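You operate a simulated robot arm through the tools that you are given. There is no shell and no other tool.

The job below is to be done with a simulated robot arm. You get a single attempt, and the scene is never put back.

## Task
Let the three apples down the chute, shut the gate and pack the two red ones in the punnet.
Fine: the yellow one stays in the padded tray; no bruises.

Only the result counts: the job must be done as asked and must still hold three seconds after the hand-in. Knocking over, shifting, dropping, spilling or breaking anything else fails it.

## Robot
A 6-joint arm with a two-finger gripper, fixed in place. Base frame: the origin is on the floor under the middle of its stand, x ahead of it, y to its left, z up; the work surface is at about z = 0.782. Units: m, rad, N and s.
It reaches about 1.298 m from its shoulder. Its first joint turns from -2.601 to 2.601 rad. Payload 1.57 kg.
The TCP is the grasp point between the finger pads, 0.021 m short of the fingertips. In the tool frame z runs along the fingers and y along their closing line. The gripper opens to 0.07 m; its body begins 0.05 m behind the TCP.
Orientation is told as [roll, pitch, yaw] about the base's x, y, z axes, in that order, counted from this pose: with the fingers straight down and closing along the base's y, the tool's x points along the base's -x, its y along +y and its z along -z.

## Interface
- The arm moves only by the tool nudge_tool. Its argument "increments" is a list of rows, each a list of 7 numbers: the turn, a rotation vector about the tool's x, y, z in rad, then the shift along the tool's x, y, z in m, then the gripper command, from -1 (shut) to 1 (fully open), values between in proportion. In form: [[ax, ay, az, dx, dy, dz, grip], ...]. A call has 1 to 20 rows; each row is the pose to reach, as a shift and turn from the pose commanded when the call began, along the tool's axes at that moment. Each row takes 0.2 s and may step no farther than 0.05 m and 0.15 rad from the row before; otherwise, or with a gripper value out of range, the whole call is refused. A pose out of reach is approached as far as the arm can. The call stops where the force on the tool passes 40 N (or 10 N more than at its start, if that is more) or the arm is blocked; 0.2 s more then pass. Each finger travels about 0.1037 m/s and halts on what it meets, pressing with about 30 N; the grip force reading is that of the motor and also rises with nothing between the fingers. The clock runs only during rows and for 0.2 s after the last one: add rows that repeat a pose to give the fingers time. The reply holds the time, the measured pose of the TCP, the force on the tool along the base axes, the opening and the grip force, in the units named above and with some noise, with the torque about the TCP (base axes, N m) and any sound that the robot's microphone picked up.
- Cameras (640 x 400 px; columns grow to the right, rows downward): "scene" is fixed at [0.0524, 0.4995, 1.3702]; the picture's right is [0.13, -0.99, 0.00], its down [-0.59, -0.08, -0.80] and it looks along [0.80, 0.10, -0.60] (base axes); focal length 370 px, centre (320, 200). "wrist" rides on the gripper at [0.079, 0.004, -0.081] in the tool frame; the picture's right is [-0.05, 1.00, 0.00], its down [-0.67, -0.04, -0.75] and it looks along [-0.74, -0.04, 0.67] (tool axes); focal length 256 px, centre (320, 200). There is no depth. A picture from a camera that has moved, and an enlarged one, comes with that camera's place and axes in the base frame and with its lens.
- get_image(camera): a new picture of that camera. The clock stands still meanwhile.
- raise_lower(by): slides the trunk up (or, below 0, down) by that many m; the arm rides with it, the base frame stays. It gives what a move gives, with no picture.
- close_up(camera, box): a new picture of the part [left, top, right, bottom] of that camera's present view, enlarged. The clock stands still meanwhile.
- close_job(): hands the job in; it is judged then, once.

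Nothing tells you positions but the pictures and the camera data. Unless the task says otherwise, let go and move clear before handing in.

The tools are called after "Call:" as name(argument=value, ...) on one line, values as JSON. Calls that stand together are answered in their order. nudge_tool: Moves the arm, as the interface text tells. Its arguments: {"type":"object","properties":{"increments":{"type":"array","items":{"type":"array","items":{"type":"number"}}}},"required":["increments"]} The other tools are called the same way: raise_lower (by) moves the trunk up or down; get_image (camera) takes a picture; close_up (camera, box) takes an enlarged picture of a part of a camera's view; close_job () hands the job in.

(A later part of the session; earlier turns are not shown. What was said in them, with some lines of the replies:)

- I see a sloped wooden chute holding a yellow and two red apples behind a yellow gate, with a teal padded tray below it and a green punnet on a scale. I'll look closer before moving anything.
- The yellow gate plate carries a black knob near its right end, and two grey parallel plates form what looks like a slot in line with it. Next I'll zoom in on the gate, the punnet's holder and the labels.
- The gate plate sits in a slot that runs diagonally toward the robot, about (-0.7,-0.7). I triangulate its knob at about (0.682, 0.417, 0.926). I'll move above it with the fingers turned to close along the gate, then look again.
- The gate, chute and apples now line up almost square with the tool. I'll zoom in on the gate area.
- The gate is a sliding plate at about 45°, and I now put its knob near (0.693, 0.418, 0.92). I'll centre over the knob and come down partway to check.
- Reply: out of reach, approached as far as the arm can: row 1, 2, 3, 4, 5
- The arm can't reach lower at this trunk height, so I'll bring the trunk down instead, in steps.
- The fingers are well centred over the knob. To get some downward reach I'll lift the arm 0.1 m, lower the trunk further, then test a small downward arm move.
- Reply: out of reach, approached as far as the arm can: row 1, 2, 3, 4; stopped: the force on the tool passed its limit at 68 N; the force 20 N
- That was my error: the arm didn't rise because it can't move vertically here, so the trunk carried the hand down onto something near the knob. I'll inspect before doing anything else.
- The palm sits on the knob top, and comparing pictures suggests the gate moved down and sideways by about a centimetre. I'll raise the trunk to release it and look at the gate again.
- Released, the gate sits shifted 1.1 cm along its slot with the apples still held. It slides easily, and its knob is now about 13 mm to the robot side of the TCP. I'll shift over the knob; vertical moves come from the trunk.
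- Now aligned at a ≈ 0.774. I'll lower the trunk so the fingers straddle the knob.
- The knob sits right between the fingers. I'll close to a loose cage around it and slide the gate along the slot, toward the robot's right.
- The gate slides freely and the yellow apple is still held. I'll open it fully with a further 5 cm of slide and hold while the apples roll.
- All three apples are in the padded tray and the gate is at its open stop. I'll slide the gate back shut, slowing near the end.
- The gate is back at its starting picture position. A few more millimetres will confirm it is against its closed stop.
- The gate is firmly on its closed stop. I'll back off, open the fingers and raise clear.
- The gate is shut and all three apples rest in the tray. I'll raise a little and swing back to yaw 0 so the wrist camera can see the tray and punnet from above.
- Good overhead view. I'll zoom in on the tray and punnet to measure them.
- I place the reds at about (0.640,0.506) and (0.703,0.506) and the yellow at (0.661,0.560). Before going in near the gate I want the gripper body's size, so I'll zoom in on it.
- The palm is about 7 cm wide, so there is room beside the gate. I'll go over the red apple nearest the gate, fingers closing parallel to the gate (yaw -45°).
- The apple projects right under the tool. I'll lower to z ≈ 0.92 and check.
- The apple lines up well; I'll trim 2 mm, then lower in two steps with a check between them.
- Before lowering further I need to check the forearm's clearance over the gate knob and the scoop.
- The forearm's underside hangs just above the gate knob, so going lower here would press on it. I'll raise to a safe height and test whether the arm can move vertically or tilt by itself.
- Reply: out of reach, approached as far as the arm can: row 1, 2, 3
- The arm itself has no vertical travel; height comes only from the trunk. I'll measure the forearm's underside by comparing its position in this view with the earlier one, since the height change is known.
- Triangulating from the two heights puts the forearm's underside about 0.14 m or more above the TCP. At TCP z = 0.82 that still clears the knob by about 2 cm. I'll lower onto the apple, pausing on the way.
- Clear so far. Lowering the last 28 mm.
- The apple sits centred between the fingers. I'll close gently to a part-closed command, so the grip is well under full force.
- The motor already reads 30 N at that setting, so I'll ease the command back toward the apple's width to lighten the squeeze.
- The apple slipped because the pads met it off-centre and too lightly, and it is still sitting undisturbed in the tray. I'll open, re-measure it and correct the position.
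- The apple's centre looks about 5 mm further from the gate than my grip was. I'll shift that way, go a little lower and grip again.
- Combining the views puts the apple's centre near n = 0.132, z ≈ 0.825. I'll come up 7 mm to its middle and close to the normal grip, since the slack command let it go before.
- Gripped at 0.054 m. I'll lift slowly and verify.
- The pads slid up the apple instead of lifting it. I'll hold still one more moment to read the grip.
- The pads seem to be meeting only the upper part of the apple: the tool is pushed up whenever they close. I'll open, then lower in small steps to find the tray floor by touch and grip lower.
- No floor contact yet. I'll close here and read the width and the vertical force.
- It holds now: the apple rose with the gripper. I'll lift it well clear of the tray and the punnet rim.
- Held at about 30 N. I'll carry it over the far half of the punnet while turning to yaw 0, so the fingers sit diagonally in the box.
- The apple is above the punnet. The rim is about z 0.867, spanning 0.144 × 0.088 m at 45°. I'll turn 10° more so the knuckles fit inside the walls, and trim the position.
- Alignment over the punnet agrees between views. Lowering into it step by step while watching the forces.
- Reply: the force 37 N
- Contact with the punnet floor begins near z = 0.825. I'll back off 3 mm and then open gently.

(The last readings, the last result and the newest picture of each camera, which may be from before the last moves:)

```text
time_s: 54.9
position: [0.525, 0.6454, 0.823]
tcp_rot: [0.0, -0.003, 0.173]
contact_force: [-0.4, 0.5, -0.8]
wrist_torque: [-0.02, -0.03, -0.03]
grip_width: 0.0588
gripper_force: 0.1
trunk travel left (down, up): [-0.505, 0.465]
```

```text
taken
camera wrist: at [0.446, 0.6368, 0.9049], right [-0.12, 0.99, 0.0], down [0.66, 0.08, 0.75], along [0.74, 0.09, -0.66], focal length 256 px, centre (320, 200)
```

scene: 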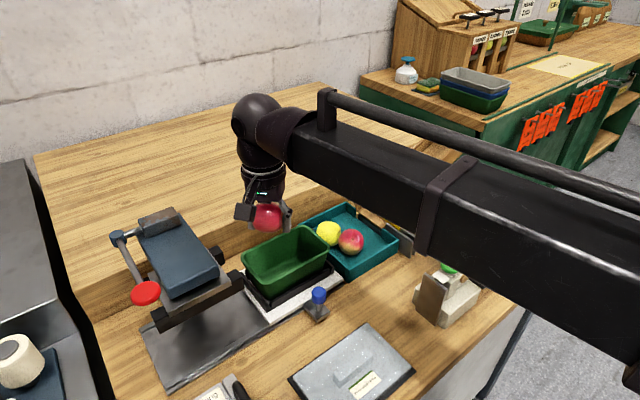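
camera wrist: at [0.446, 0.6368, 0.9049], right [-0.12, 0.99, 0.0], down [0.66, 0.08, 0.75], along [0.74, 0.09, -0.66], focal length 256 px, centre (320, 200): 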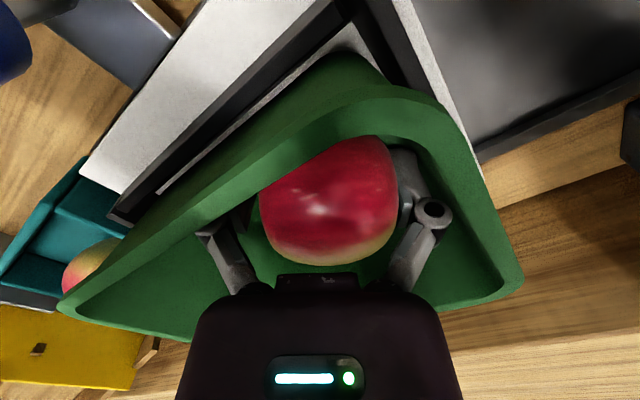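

The apple rests free in the punnet. I'll raise clear of it.

Call:
raise_lower(by=0.02)

Call:
raise_lower(by=0.1)

Call:
get_image(camera="wrist")

Call:
close_up(camera="scene", box=[220, 180, 340, 310])

```text
time_s: 55.6
position: [0.5245, 0.6462, 0.8435]
tcp_rot: [0.002, -0.005, 0.173]
contact_force: [-0.3, 0.8, -0.1]
wrist_torque: [0.0, -0.01, -0.02]
grip_width: 0.059
gripper_force: 0.0
trunk travel left (down, up): [-0.525, 0.445]
```

```text
time_s: 56.9
position: [0.5254, 0.6462, 0.9431]
tcp_rot: [0.003, -0.006, 0.174]
contact_force: [0.0, -0.5, -0.5]
wrist_torque: [0.01, -0.03, 0.0]
grip_width: 0.0591
gripper_force: 0.1
trunk travel left (down, up): [-0.625, 0.345]
```

```text
taken
camera wrist: at [0.446, 0.6369, 1.0248], right [-0.12, 0.99, 0.0], down [0.66, 0.08, 0.75], along [0.74, 0.09, -0.66], focal length 256 px, centre (320, 200)
```

wrist: 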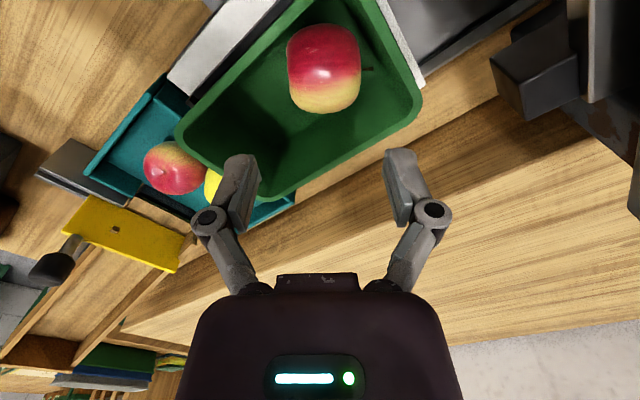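

```text
3.08 times, centred on (280, 245) of scene
camera zoom: at [0.0524, 0.4995, 1.3702], right [0.13, -0.99, 0.0], down [-0.59, -0.08, -0.8], along [0.8, 0.1, -0.6], focal length 1138 px, centre (443, 62)
```

zoom: 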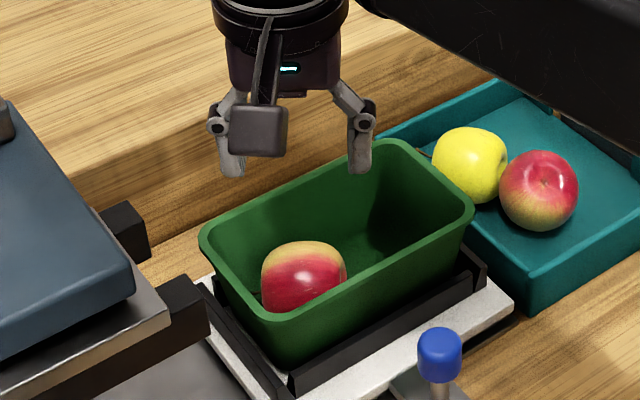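

The first red apple sits in the far half of the punnet. Next I'll rise, move above the other red and turn the fingers across base x (yaw ≈ -1.63), which avoids the yellow apple touching it.

Call:
raise_lower(by=0.09)

Call:
nudge_tool(increments=[[0, 0, 0.139, -0.0065, -0.012, 0, 1], [0, 0, 0.278, -0.013, -0.024, 0, 1], [0, 0, 0.417, -0.0195, -0.036, 0, 1], [0, 0, 0.556, -0.026, -0.048, 0, 1], [0, 0, 0.695, -0.0325, -0.06, 0, 1], [0, 0, 0.834, -0.039, -0.072, 0, 1], [0, 0, 0.973, -0.0455, -0.084, 0, 1], [0, 0, 1.112, -0.052, -0.096, 0, 1], [0, 0, 1.251, -0.0585, -0.108, 0, 1], [0, 0, 1.39, -0.065, -0.12, 0, 1], [0, 0, 1.529, -0.0715, -0.132, 0, 1], [0, 0, 1.668, -0.078, -0.144, 0, 1], [0, 0, 1.808, -0.0846, -0.1561, 0, 1], [0, 0, 1.808, -0.0846, -0.1561, 0, 1]])

Call:
get_image(camera="wrist")

Call:
get_image(camera="scene")

```text
time_s: 58.2
position: [0.525, 0.645, 1.0325]
tcp_rot: [0.001, -0.005, 0.173]
contact_force: [0.0, 0.2, -0.1]
wrist_torque: [0.04, -0.01, 0.02]
grip_width: 0.0588
gripper_force: 0.0
trunk travel left (down, up): [-0.715, 0.255]
```

```text
time_s: 61.2
position: [0.6346, 0.5058, 1.0339]
tcp_rot: [0.007, 0.003, -1.635]
contact_force: [-0.8, -0.5, 0.5]
wrist_torque: [-0.03, 0.02, -0.03]
grip_width: 0.07
gripper_force: 0.0
trunk travel left (down, up): [-0.715, 0.255]
```

```text
taken
camera wrist: at [0.6445, 0.5856, 1.1157], right [0.99, -0.12, 0.01], down [-0.08, -0.66, 0.74], along [-0.09, -0.74, -0.67], focal length 256 px, centre (320, 200)
```

wrist: 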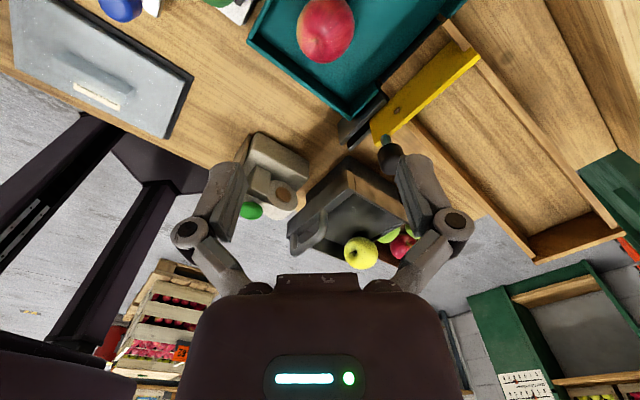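

```text
taken
```

scene: 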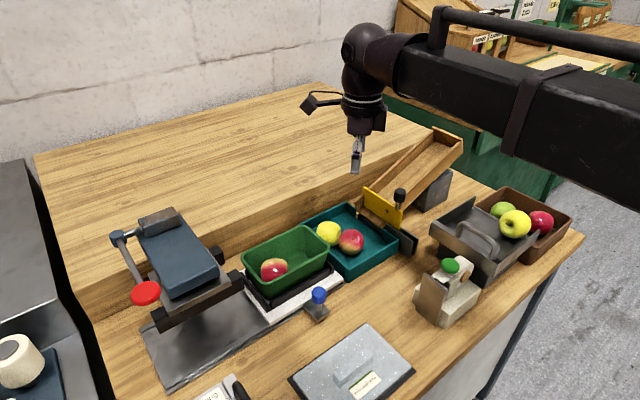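

Call:
close_up(camera="wrist", box=[220, 0, 460, 150])

Call:
close_up(camera="scene", box=[290, 180, 420, 290])

```text
2.67 times, centred on (340, 75) of wrist
camera zoom: at [0.6445, 0.5856, 1.1157], right [0.99, -0.12, 0.01], down [-0.08, -0.66, 0.74], along [-0.09, -0.74, -0.67], focal length 683 px, centre (267, 533)
```

zoom: 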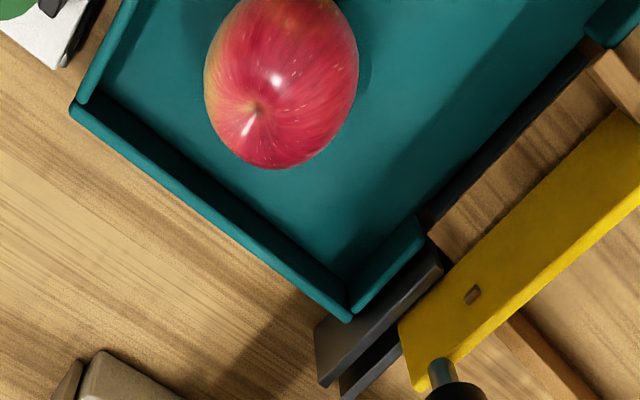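

```text
3.64 times, centred on (355, 235) of scene
camera zoom: at [0.0524, 0.4995, 1.3702], right [0.13, -0.99, 0.0], down [-0.59, -0.08, -0.8], along [0.8, 0.1, -0.6], focal length 1346 px, centre (193, 73)
```

zoom: 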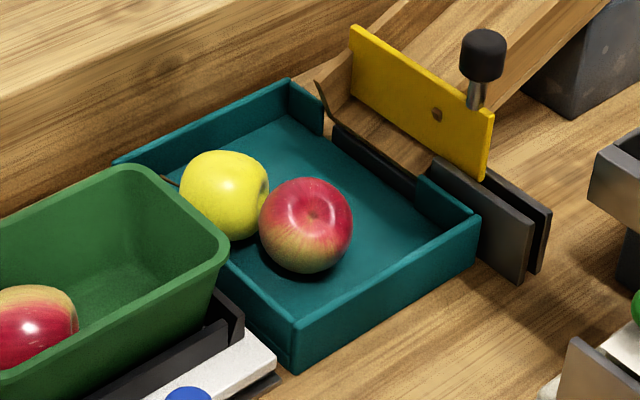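

There is more room around this red than I feared: about 2 cm to each near wall. I'll centre on it at about (0.640, 0.5075) and lower to check.

Call:
nudge_tool(increments=[[0, 0, 0, 0.002, 0.0053, 0, 1], [0, 0, 0, 0.002, 0.0053, 0, 1]])

Call:
raise_lower(by=-0.15)

Call:
get_image(camera="wrist")

Call:
close_up(camera="scene", box=[290, 160, 430, 290])

```text
time_s: 61.8
position: [0.6415, 0.5077, 1.0342]
tcp_rot: [0.006, 0.004, -1.635]
contact_force: [0.2, 0.1, 0.4]
wrist_torque: [0.02, 0.0, 0.03]
grip_width: 0.0702
gripper_force: 0.1
trunk travel left (down, up): [-0.715, 0.255]
```

```text
time_s: 63.5
position: [0.6413, 0.5074, 0.8841]
tcp_rot: [0.003, 0.003, -1.636]
contact_force: [-0.7, -0.3, 0.2]
wrist_torque: [0.0, 0.0, 0.03]
grip_width: 0.07
gripper_force: 0.0
trunk travel left (down, up): [-0.565, 0.405]
```

```text
taken
camera wrist: at [0.6499, 0.5875, 0.9657], right [0.99, -0.12, 0.01], down [-0.08, -0.66, 0.74], along [-0.08, -0.74, -0.67], focal length 256 px, centre (320, 200)
```

wrist: 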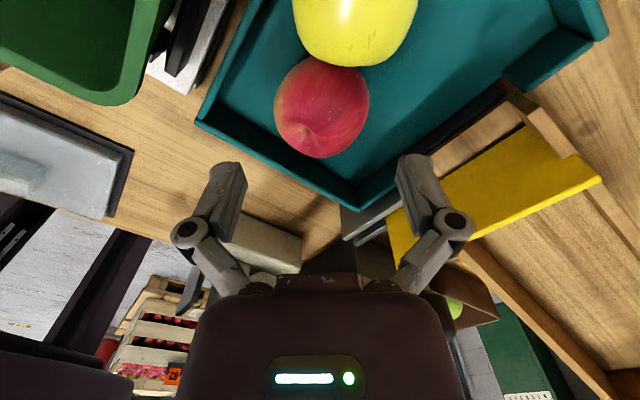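

```text
3.08 times, centred on (360, 225) of scene
camera zoom: at [0.0524, 0.4995, 1.3702], right [0.13, -0.99, 0.0], down [-0.59, -0.08, -0.8], along [0.8, 0.1, -0.6], focal length 1138 px, centre (197, 123)
```

zoom: 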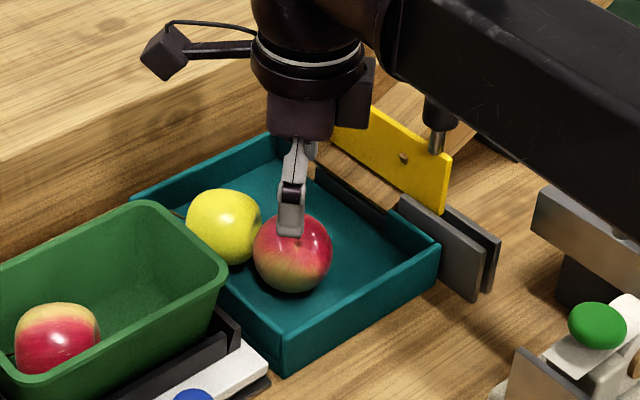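

Well centred. Lowering around the apple in two steps.

Call:
raise_lower(by=-0.045)

Call:
get_image(camera="wrist")

Call:
close_up(camera="scene", box=[290, 160, 430, 290])

```text
time_s: 64.4
position: [0.6415, 0.5089, 0.8386]
tcp_rot: [0.005, 0.002, -1.636]
contact_force: [0.4, 0.7, 0.1]
wrist_torque: [-0.03, -0.03, 0.02]
grip_width: 0.07
gripper_force: 0.1
trunk travel left (down, up): [-0.52, 0.45]
```

```text
taken
camera wrist: at [0.6499, 0.5874, 0.9207], right [0.99, -0.12, 0.01], down [-0.08, -0.66, 0.74], along [-0.08, -0.74, -0.67], focal length 256 px, centre (320, 200)
```

wrist: 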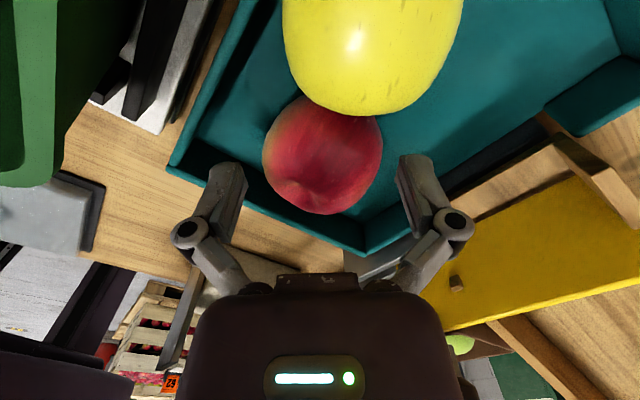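

```text
3.08 times, centred on (360, 225) of scene
camera zoom: at [0.0524, 0.4995, 1.3702], right [0.13, -0.99, 0.0], down [-0.59, -0.08, -0.8], along [0.8, 0.1, -0.6], focal length 1138 px, centre (197, 123)
```

zoom: 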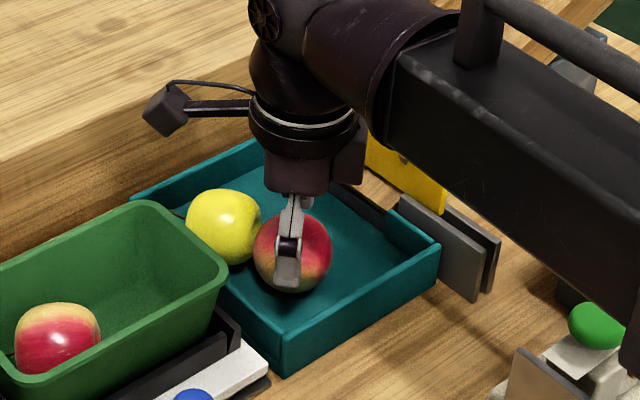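

Call:
raise_lower(by=-0.026)

Call:
get_image(camera="wrist")

```text
time_s: 65.1
position: [0.641, 0.5082, 0.8133]
tcp_rot: [0.005, 0.004, -1.635]
contact_force: [0.3, 0.6, -0.1]
wrist_torque: [0.01, 0.0, 0.0]
grip_width: 0.0701
gripper_force: 0.0
trunk travel left (down, up): [-0.494, 0.476]
```

```text
taken
camera wrist: at [0.6499, 0.5874, 0.8947], right [0.99, -0.12, 0.01], down [-0.08, -0.66, 0.74], along [-0.08, -0.74, -0.67], focal length 256 px, centre (320, 200)
```

wrist: 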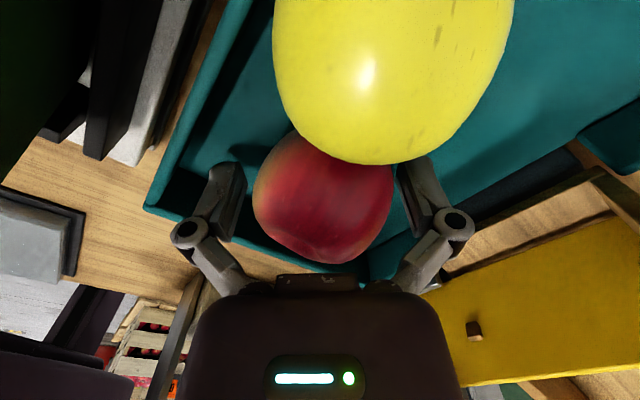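

Apple centred between the pads. Closing gently and then a small test lift.

Call:
nudge_tool(increments=[[0, 0, 0, 0, 0.001, 0, 0.85], [0, 0, 0, 0, 0.001, 0, 0.7], [0, 0, 0, 0, 0.001, 0, 0.6], [0, 0, 0, 0, 0.001, 0, 0.45], [0, 0, 0, 0, 0.001, 0, 0.25], [0, 0, 0, 0, 0.001, 0, 0.25]])

Call:
raise_lower(by=0.012)

Call:
get_image(camera="wrist")

```text
time_s: 66.5
position: [0.6422, 0.5087, 0.8133]
tcp_rot: [0.004, 0.004, -1.635]
contact_force: [2.6, 1.9, 6.0]
wrist_torque: [0.02, 0.01, 0.02]
grip_width: 0.0548
gripper_force: 30.2
trunk travel left (down, up): [-0.494, 0.476]
```

```text
time_s: 67.1
position: [0.641, 0.5081, 0.8245]
tcp_rot: [0.006, 0.003, -1.636]
contact_force: [-0.6, 0.4, -1.0]
wrist_torque: [-0.01, -0.02, 0.0]
grip_width: 0.0549
gripper_force: 29.7
trunk travel left (down, up): [-0.506, 0.464]
```

```text
taken
camera wrist: at [0.6508, 0.5875, 0.9066], right [0.99, -0.12, 0.01], down [-0.08, -0.66, 0.74], along [-0.08, -0.74, -0.67], focal length 256 px, centre (320, 200)
```

wrist: 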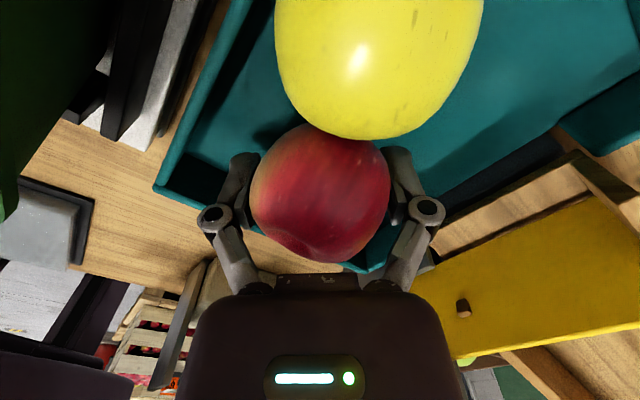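

It lifted cleanly. I'll raise it and carry it over the near half of the punnet, keeping roughly the same finger angle (yaw -1.745).

Call:
raise_lower(by=0.14)

Call:
nudge_tool(increments=[[0, 0, 0.02, 0.0159, -0.0145, 0, 0.25], [0, 0, 0.04, 0.0318, -0.0289, 0, 0.25], [0, 0, 0.06, 0.0477, -0.0434, 0, 0.25], [0, 0, 0.08, 0.0635, -0.0578, 0, 0.25], [0, 0, 0.1, 0.0794, -0.0723, 0, 0.25], [0, 0, 0.109, 0.0953, -0.0867, 0, 0.25], [0, 0, 0.109, 0.0953, -0.0867, 0, 0.25]])

Call:
get_image(camera="wrist")

Call:
get_image(camera="scene")

```text
time_s: 68.8
position: [0.6426, 0.5086, 0.9638]
tcp_rot: [0.006, 0.001, -1.636]
contact_force: [0.2, -0.5, -1.7]
wrist_torque: [0.01, 0.0, 0.0]
grip_width: 0.055
gripper_force: 29.2
trunk travel left (down, up): [-0.646, 0.324]
```

```text
time_s: 70.4
position: [0.5613, 0.6085, 0.964]
tcp_rot: [0.006, 0.002, -1.746]
contact_force: [0.3, -0.4, -0.1]
wrist_torque: [0.01, 0.01, -0.03]
grip_width: 0.055
gripper_force: 30.0
trunk travel left (down, up): [-0.646, 0.324]
```

```text
taken
camera wrist: at [0.5795, 0.6872, 1.0466], right [0.97, -0.23, 0.0], down [-0.15, -0.65, 0.74], along [-0.16, -0.72, -0.67], focal length 256 px, centre (320, 200)
```

wrist: 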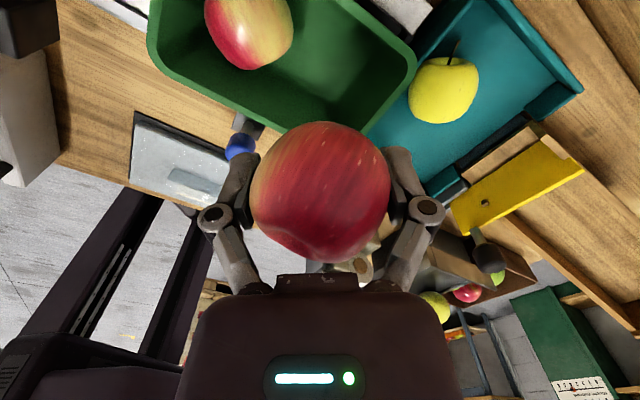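

```text
taken
```

scene: 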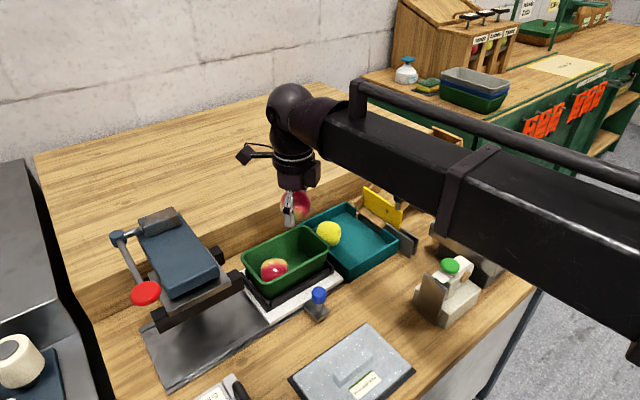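

Only the yellow apple remains in the tray, and the first red sits at about n = -0.090 in the punnet. The held one is over n ≈ -0.033, so there is room. Lowering in steps.

Call:
raise_lower(by=-0.075)

Call:
get_image(camera="wrist")

Call:
close_up(camera="scene", box=[220, 170, 350, 310])

```text
time_s: 71.5
position: [0.5632, 0.6082, 0.8897]
tcp_rot: [0.004, 0.005, -1.746]
contact_force: [0.5, -0.4, -0.1]
wrist_torque: [0.01, 0.01, -0.01]
grip_width: 0.0548
gripper_force: 30.1
trunk travel left (down, up): [-0.571, 0.399]
```

```text
taken
camera wrist: at [0.5795, 0.687, 0.9717], right [0.97, -0.23, 0.0], down [-0.15, -0.65, 0.74], along [-0.16, -0.72, -0.67], focal length 256 px, centre (320, 200)
```

wrist: 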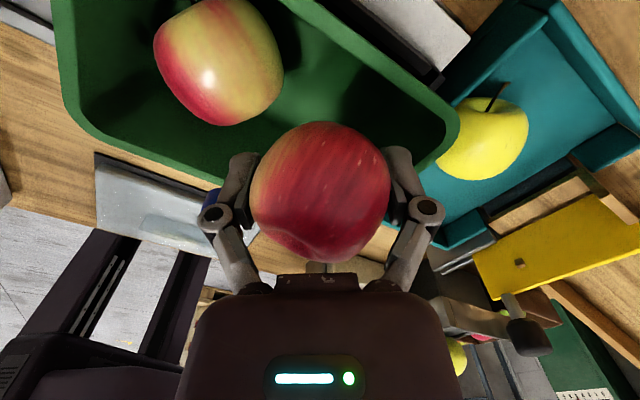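

```text
2.86 times, centred on (285, 240) of scene
camera zoom: at [0.0524, 0.4995, 1.3702], right [0.13, -0.99, 0.0], down [-0.59, -0.08, -0.8], along [0.8, 0.1, -0.6], focal length 1057 px, centre (420, 86)
```

zoom: 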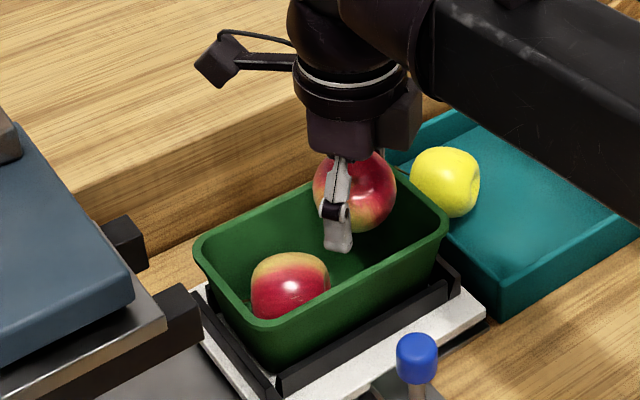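

Call:
raise_lower(by=-0.022)

Call:
get_image(camera="wrist")

Call:
close_up(camera="scene", box=[220, 170, 350, 310])

```text
time_s: 72.2
position: [0.5619, 0.6098, 0.867]
tcp_rot: [0.006, 0.003, -1.745]
contact_force: [-1.1, -0.2, -0.6]
wrist_torque: [-0.02, 0.01, 0.05]
grip_width: 0.055
gripper_force: 30.2
trunk travel left (down, up): [-0.549, 0.421]
```

```text
taken
camera wrist: at [0.5795, 0.687, 0.9497], right [0.97, -0.23, 0.0], down [-0.15, -0.65, 0.74], along [-0.16, -0.72, -0.67], focal length 256 px, centre (320, 200)
```

wrist: 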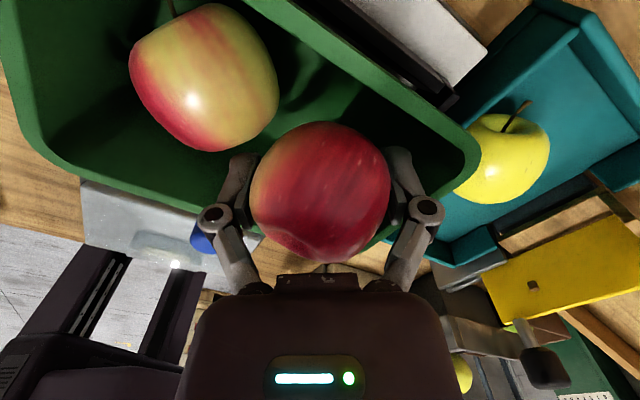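

```text
2.86 times, centred on (285, 240) of scene
camera zoom: at [0.0524, 0.4995, 1.3702], right [0.13, -0.99, 0.0], down [-0.59, -0.08, -0.8], along [0.8, 0.1, -0.6], focal length 1057 px, centre (420, 86)
```

zoom: 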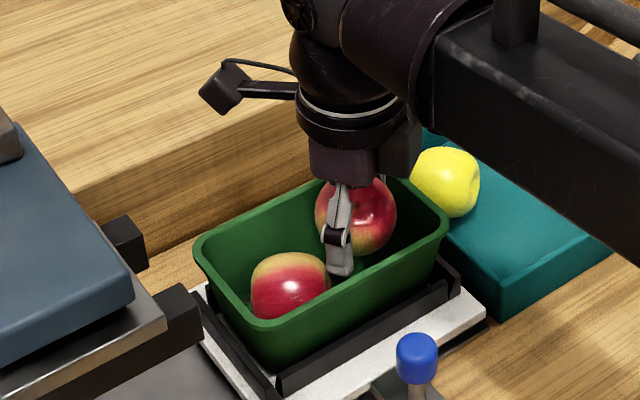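

Call:
raise_lower(by=-0.014)

Call:
get_image(camera="wrist")

```text
time_s: 72.8
position: [0.5615, 0.6101, 0.853]
tcp_rot: [0.006, 0.003, -1.745]
contact_force: [0.5, 0.4, -1.4]
wrist_torque: [-0.03, 0.02, 0.0]
grip_width: 0.0549
gripper_force: 29.8
trunk travel left (down, up): [-0.535, 0.435]
```

```text
taken
camera wrist: at [0.5795, 0.687, 0.9357], right [0.97, -0.23, 0.0], down [-0.15, -0.65, 0.74], along [-0.16, -0.72, -0.67], focal length 256 px, centre (320, 200)
```

wrist: 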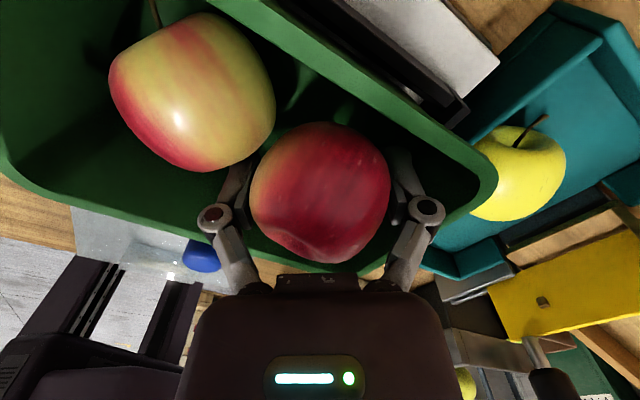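

Call:
raise_lower(by=-0.012)

Call:
get_image(camera="wrist")

Call:
close_up(camera="scene", box=[220, 170, 350, 310])

```text
time_s: 73.4
position: [0.5613, 0.609, 0.8424]
tcp_rot: [0.005, 0.003, -1.744]
contact_force: [0.0, 0.1, -1.2]
wrist_torque: [0.01, 0.01, 0.04]
grip_width: 0.0549
gripper_force: 29.9
trunk travel left (down, up): [-0.523, 0.447]
```

```text
taken
camera wrist: at [0.5795, 0.687, 0.9237], right [0.97, -0.23, 0.0], down [-0.15, -0.65, 0.74], along [-0.16, -0.72, -0.67], focal length 256 px, centre (320, 200)
```

wrist: 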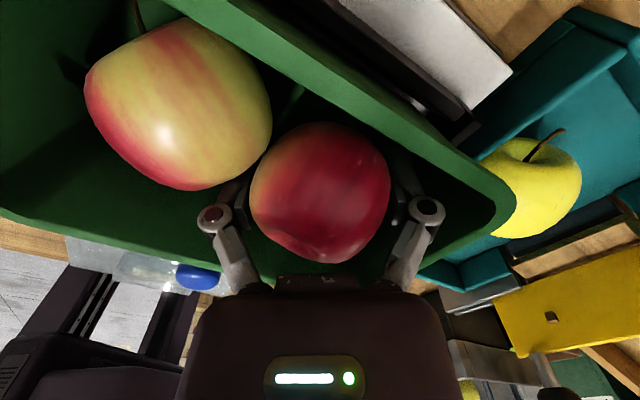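

```text
2.86 times, centred on (285, 240) of scene
camera zoom: at [0.0524, 0.4995, 1.3702], right [0.13, -0.99, 0.0], down [-0.59, -0.08, -0.8], along [0.8, 0.1, -0.6], focal length 1057 px, centre (420, 86)
```

zoom: 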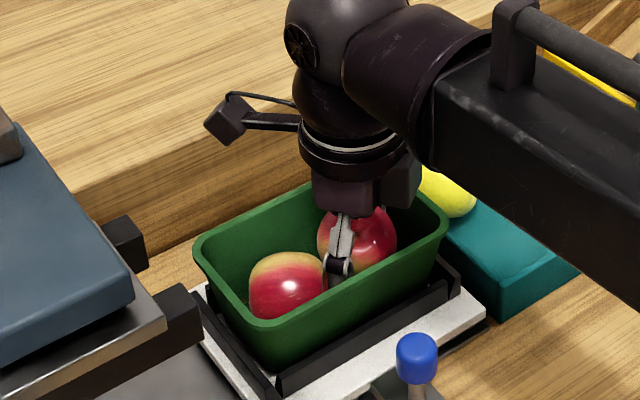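

Call:
raise_lower(by=-0.008)

Call:
get_image(camera="wrist")

```text
time_s: 74.0
position: [0.5615, 0.6093, 0.8334]
tcp_rot: [0.007, 0.003, -1.747]
contact_force: [-0.6, 0.0, -1.0]
wrist_torque: [0.01, 0.02, 0.0]
grip_width: 0.0547
gripper_force: 30.0
trunk travel left (down, up): [-0.515, 0.455]
```

```text
taken
camera wrist: at [0.5795, 0.687, 0.9157], right [0.97, -0.23, 0.0], down [-0.15, -0.65, 0.74], along [-0.16, -0.72, -0.67], focal length 256 px, centre (320, 200)
```

wrist: 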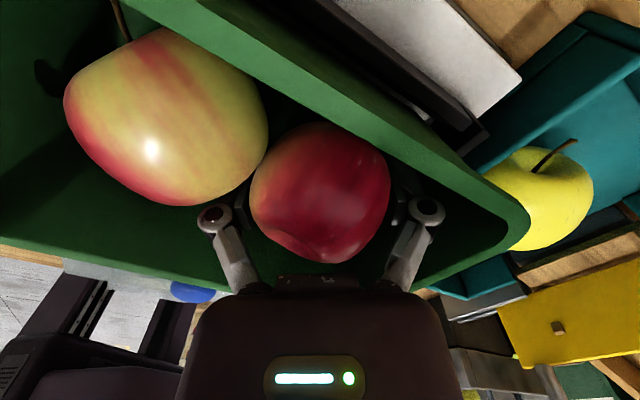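

Call:
raise_lower(by=-0.004)

```text
time_s: 74.5
position: [0.5621, 0.6093, 0.8302]
tcp_rot: [0.005, 0.002, -1.745]
contact_force: [0.2, 0.3, -0.9]
wrist_torque: [-0.02, -0.02, 0.01]
grip_width: 0.0548
gripper_force: 30.4
trunk travel left (down, up): [-0.511, 0.459]
```

Call:
raise_lower(by=-0.002)

```text
time_s: 75.0
position: [0.5609, 0.609, 0.8269]
tcp_rot: [0.004, 0.003, -1.746]
contact_force: [-0.7, 0.0, -1.0]
wrist_torque: [-0.01, 0.03, -0.02]
grip_width: 0.0548
gripper_force: 30.2
trunk travel left (down, up): [-0.509, 0.461]
```

Call:
raise_lower(by=-0.002)

```text
time_s: 75.6
position: [0.5609, 0.6084, 0.8261]
tcp_rot: [0.006, 0.006, -1.747]
contact_force: [1.9, 1.4, 11.6]
wrist_torque: [0.07, 0.0, 0.0]
grip_width: 0.0548
gripper_force: 30.0
trunk travel left (down, up): [-0.507, 0.463]
```

Light contact with the punnet floor. I'll relieve it by 1 mm and open gradually.

Call:
raise_lower(by=0.001)

Call:
nudge_tool(increments=[[0, 0, 0, 0, 0, 0, 0.55], [0, 0, 0, 0, 0, 0, 0.6], [0, 0, 0, 0, 0, 0, 0.65], [0, 0, 0, 0, 0, 0, 0.7], [0, 0, 0, 0, 0, 0, 0.75], [0, 0, 0, 0, 0, 0, 0.75]])

Call:
get_image(camera="wrist")

```text
time_s: 76.1
position: [0.5616, 0.6091, 0.8264]
tcp_rot: [0.005, 0.003, -1.745]
contact_force: [-0.7, -0.4, 2.8]
wrist_torque: [-0.02, 0.02, 0.04]
grip_width: 0.0548
gripper_force: 30.1
trunk travel left (down, up): [-0.508, 0.462]
```

```text
time_s: 77.5
position: [0.5619, 0.6099, 0.8268]
tcp_rot: [0.005, 0.004, -1.744]
contact_force: [-0.6, 0.6, -1.0]
wrist_torque: [0.01, 0.0, 0.02]
grip_width: 0.0609
gripper_force: 0.1
trunk travel left (down, up): [-0.508, 0.462]
```

```text
taken
camera wrist: at [0.5794, 0.6871, 0.9087], right [0.97, -0.23, 0.0], down [-0.15, -0.65, 0.74], along [-0.16, -0.72, -0.67], focal length 256 px, centre (320, 200)
```

wrist: 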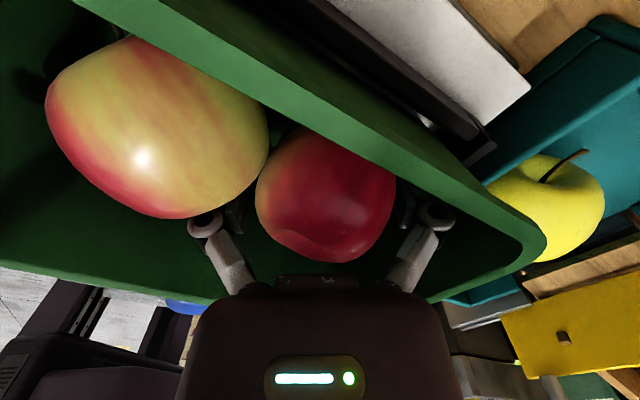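

Both reds are down in the punnet and the fingers are free. Raising slowly.

Call:
raise_lower(by=0.015)

Call:
get_image(camera="wrist")

```text
time_s: 78.1
position: [0.5623, 0.6095, 0.8427]
tcp_rot: [0.005, 0.003, -1.745]
contact_force: [-0.1, 0.5, -0.2]
wrist_torque: [-0.03, 0.03, 0.01]
grip_width: 0.0616
gripper_force: 0.1
trunk travel left (down, up): [-0.523, 0.447]
```

```text
taken
camera wrist: at [0.5795, 0.6871, 0.9237], right [0.97, -0.23, 0.0], down [-0.15, -0.65, 0.74], along [-0.16, -0.72, -0.67], focal length 256 px, centre (320, 200)
```

wrist: 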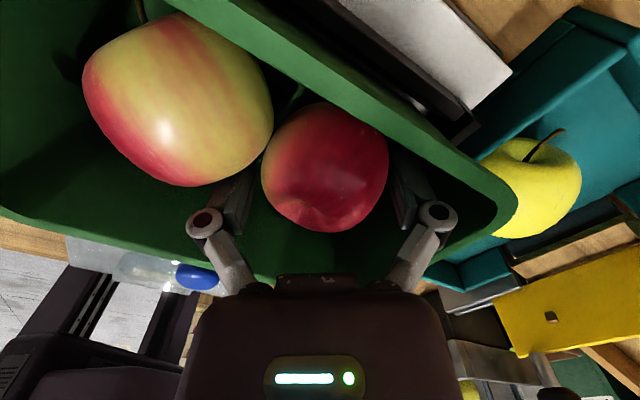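

The second apple stayed down. I'll raise fully clear and inspect everything.

Call:
raise_lower(by=0.15)

Call:
get_image(camera="wrist")

Call:
get_image(camera="scene")

Call:
close_up(camera="scene", box=[220, 170, 430, 320])

```text
time_s: 79.8
position: [0.5617, 0.6082, 0.9923]
tcp_rot: [0.004, 0.003, -1.746]
contact_force: [0.9, -0.1, 0.4]
wrist_torque: [-0.03, -0.01, -0.01]
grip_width: 0.0614
gripper_force: 0.1
trunk travel left (down, up): [-0.673, 0.297]
```

```text
taken
camera wrist: at [0.5795, 0.6871, 1.0736], right [0.97, -0.23, 0.0], down [-0.15, -0.65, 0.74], along [-0.16, -0.72, -0.67], focal length 256 px, centre (320, 200)
```

wrist: 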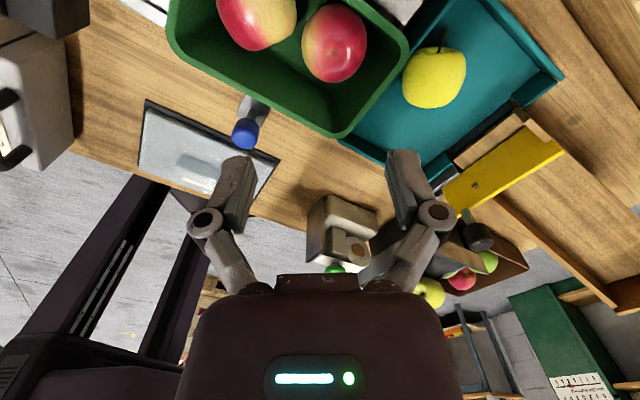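

```text
taken
```

scene: 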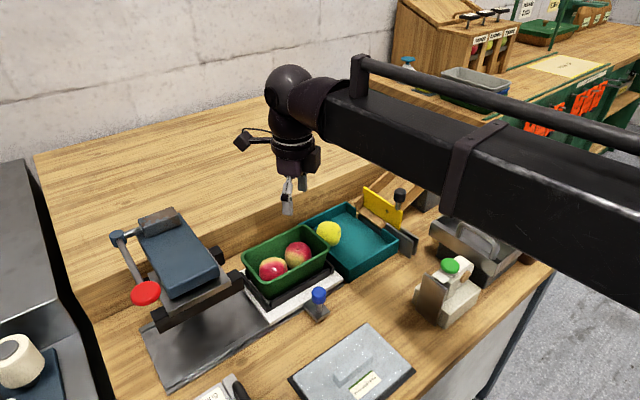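

```text
2.67 times, centred on (325, 245) of scene
camera zoom: at [0.0524, 0.4995, 1.3702], right [0.13, -0.99, 0.0], down [-0.59, -0.08, -0.8], along [0.8, 0.1, -0.6], focal length 987 px, centre (307, 80)
```

zoom: 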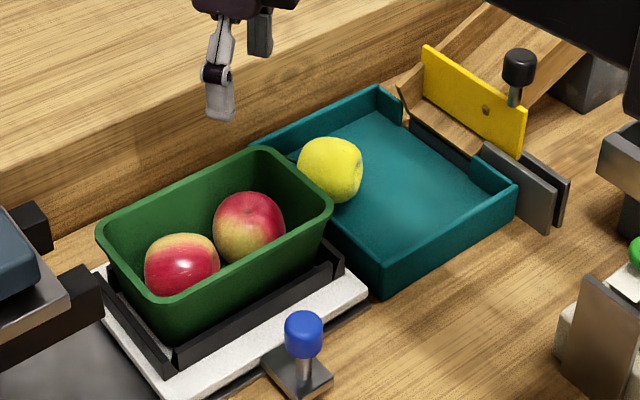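

The two reds are in the punnet, the yellow is in the tray and the gate looks shut. I'll check that nothing shifted, using the same close-ups as before.

Call:
close_up(camera="scene", box=[220, 170, 420, 330])

Call:
close_up(camera="scene", box=[350, 170, 430, 260])

Call:
close_up(camera="scene", box=[100, 190, 420, 400])

```text
2.50 times, centred on (320, 250) of scene
camera zoom: at [0.0524, 0.4995, 1.3702], right [0.13, -0.99, 0.0], down [-0.59, -0.08, -0.8], along [0.8, 0.1, -0.6], focal length 925 px, centre (320, 75)
```

zoom: 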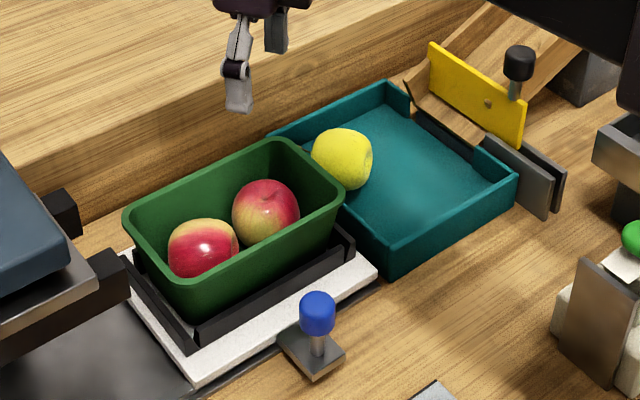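

```text
4.44 times, centred on (390, 215) of scene
camera zoom: at [0.0524, 0.4995, 1.3702], right [0.13, -0.99, 0.0], down [-0.59, -0.08, -0.8], along [0.8, 0.1, -0.6], focal length 1644 px, centre (9, 133)
```

zoom: 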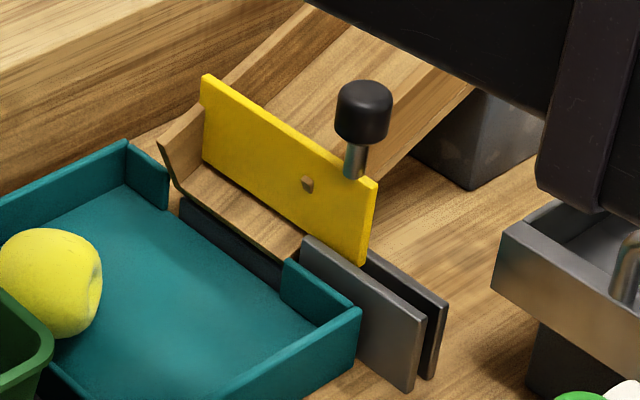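

```text
1.90 times, centred on (260, 295) of scene
camera zoom: at [0.0524, 0.4995, 1.3702], right [0.13, -0.99, 0.0], down [-0.59, -0.08, -0.8], along [0.8, 0.1, -0.6], focal length 705 px, centre (434, 19)
```

zoom: 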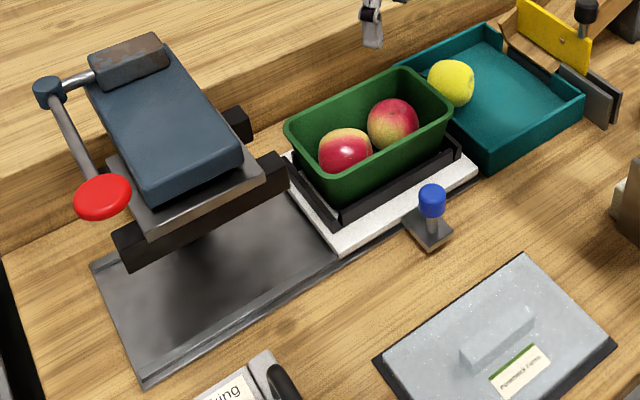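

Everything matches its starting place. There is a printed card at the picture's edge that I'll read before finishing.

Call:
close_up(camera="scene", box=[180, 360, 260, 400])

Call:
close_up(camera="wrist", box=[0, 0, 300, 200])

```text
8.00 times, centred on (220, 380) of scene
camera zoom: at [0.0524, 0.4995, 1.3702], right [0.13, -0.99, 0.0], down [-0.59, -0.08, -0.8], along [0.8, 0.1, -0.6], focal length 2960 px, centre (1120, -1240)
```

zoom: 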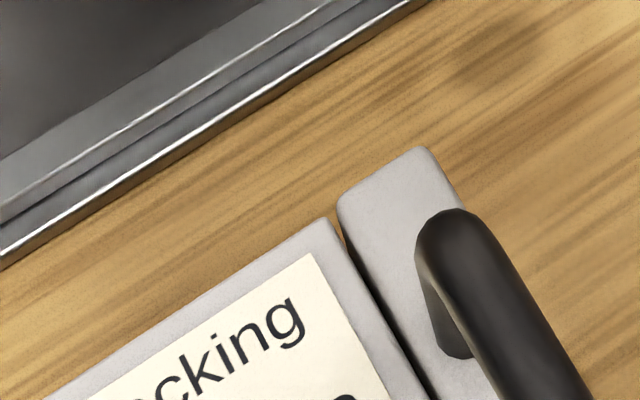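

```text
2.00 times, centred on (150, 100) of wrist
camera zoom: at [0.5795, 0.6871, 1.0736], right [0.97, -0.23, 0.0], down [-0.15, -0.65, 0.74], along [-0.16, -0.72, -0.67], focal length 512 px, centre (660, 400)
```

zoom: 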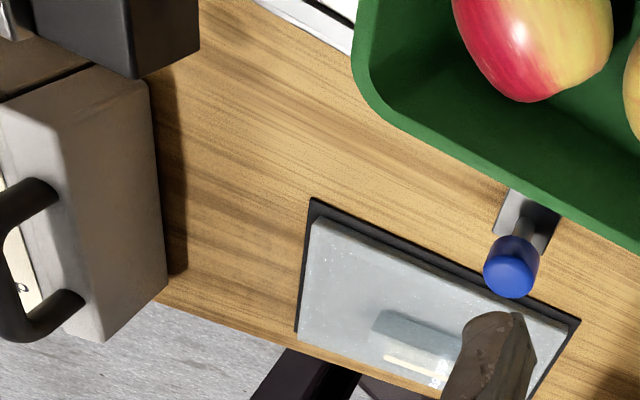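

The card is only a "Now packing Parosca" sign and doesn't bear on the task. The two reds are in the punnet, the yellow is in the tray and the gate is shut. I'll open fully, rise a bit further and recheck before handing in.

Call:
raise_lower(by=0.1)

Call:
nudge_tool(increments=[[0, 0, 0, 0, 0, 0, 1], [0, 0, 0, 0, 0, 0, 1], [0, 0, 0, 0, 0, 0, 1]])

Call:
get_image(camera="scene")

```text
time_s: 81.2
position: [0.5618, 0.6092, 1.0915]
tcp_rot: [0.006, 0.004, -1.745]
contact_force: [0.3, 0.0, 0.3]
wrist_torque: [0.01, -0.03, -0.03]
grip_width: 0.0615
gripper_force: 0.1
trunk travel left (down, up): [-0.773, 0.197]
```

```text
time_s: 82.0
position: [0.5614, 0.609, 1.0917]
tcp_rot: [0.005, 0.005, -1.746]
contact_force: [0.5, 0.6, -0.1]
wrist_torque: [0.0, 0.02, 0.0]
grip_width: 0.0699
gripper_force: 0.2
trunk travel left (down, up): [-0.773, 0.197]
```

```text
taken
```

scene: 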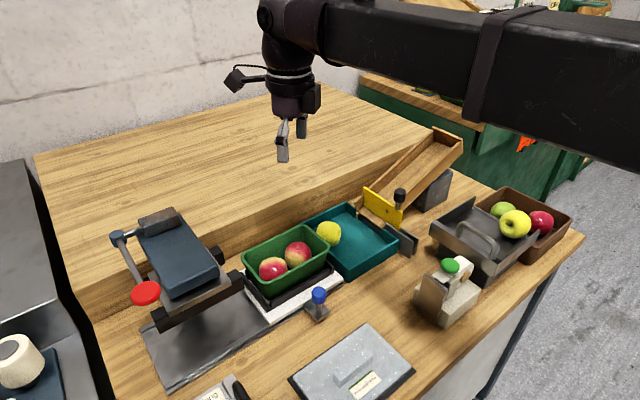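

The gate is shut and the chute is empty. Both reds rest in the punnet, the yellow is in the padded tray, nothing else has moved, and the arm is clear. I'm handing the job in.

Call:
close_job()

```text
The job is handed in.
```

The job is handed in. All three apples came down the chute and the gate is shut against its stop. The two red apples are in the punnet and the yellow one is still in the padded tray. In the last pictures nothing else had moved and the arm was clear.

I can't confirm from the pictures that there are no bruises. These handling moments were rougher than I wanted:

- **Gate knob:** early on I lowered the hand onto the knob by mistake (68 N peak). The gate slid about 1 cm, and no apples got past it.
- **First red apple:** I gripped it at about 30 N, eased the grip, and the fingers slid off when I lifted. A second try at full grip also slid off before the third one held.
- **Grip force:** I carried both reds to the punnet at about 30 N, because the lighter grip had slipped.
- **Setting down:** I pressed the first red down on the punnet floor at up to 37 N before backing off, and the second at about 12 N. Either the apple or the fingertips took that load.
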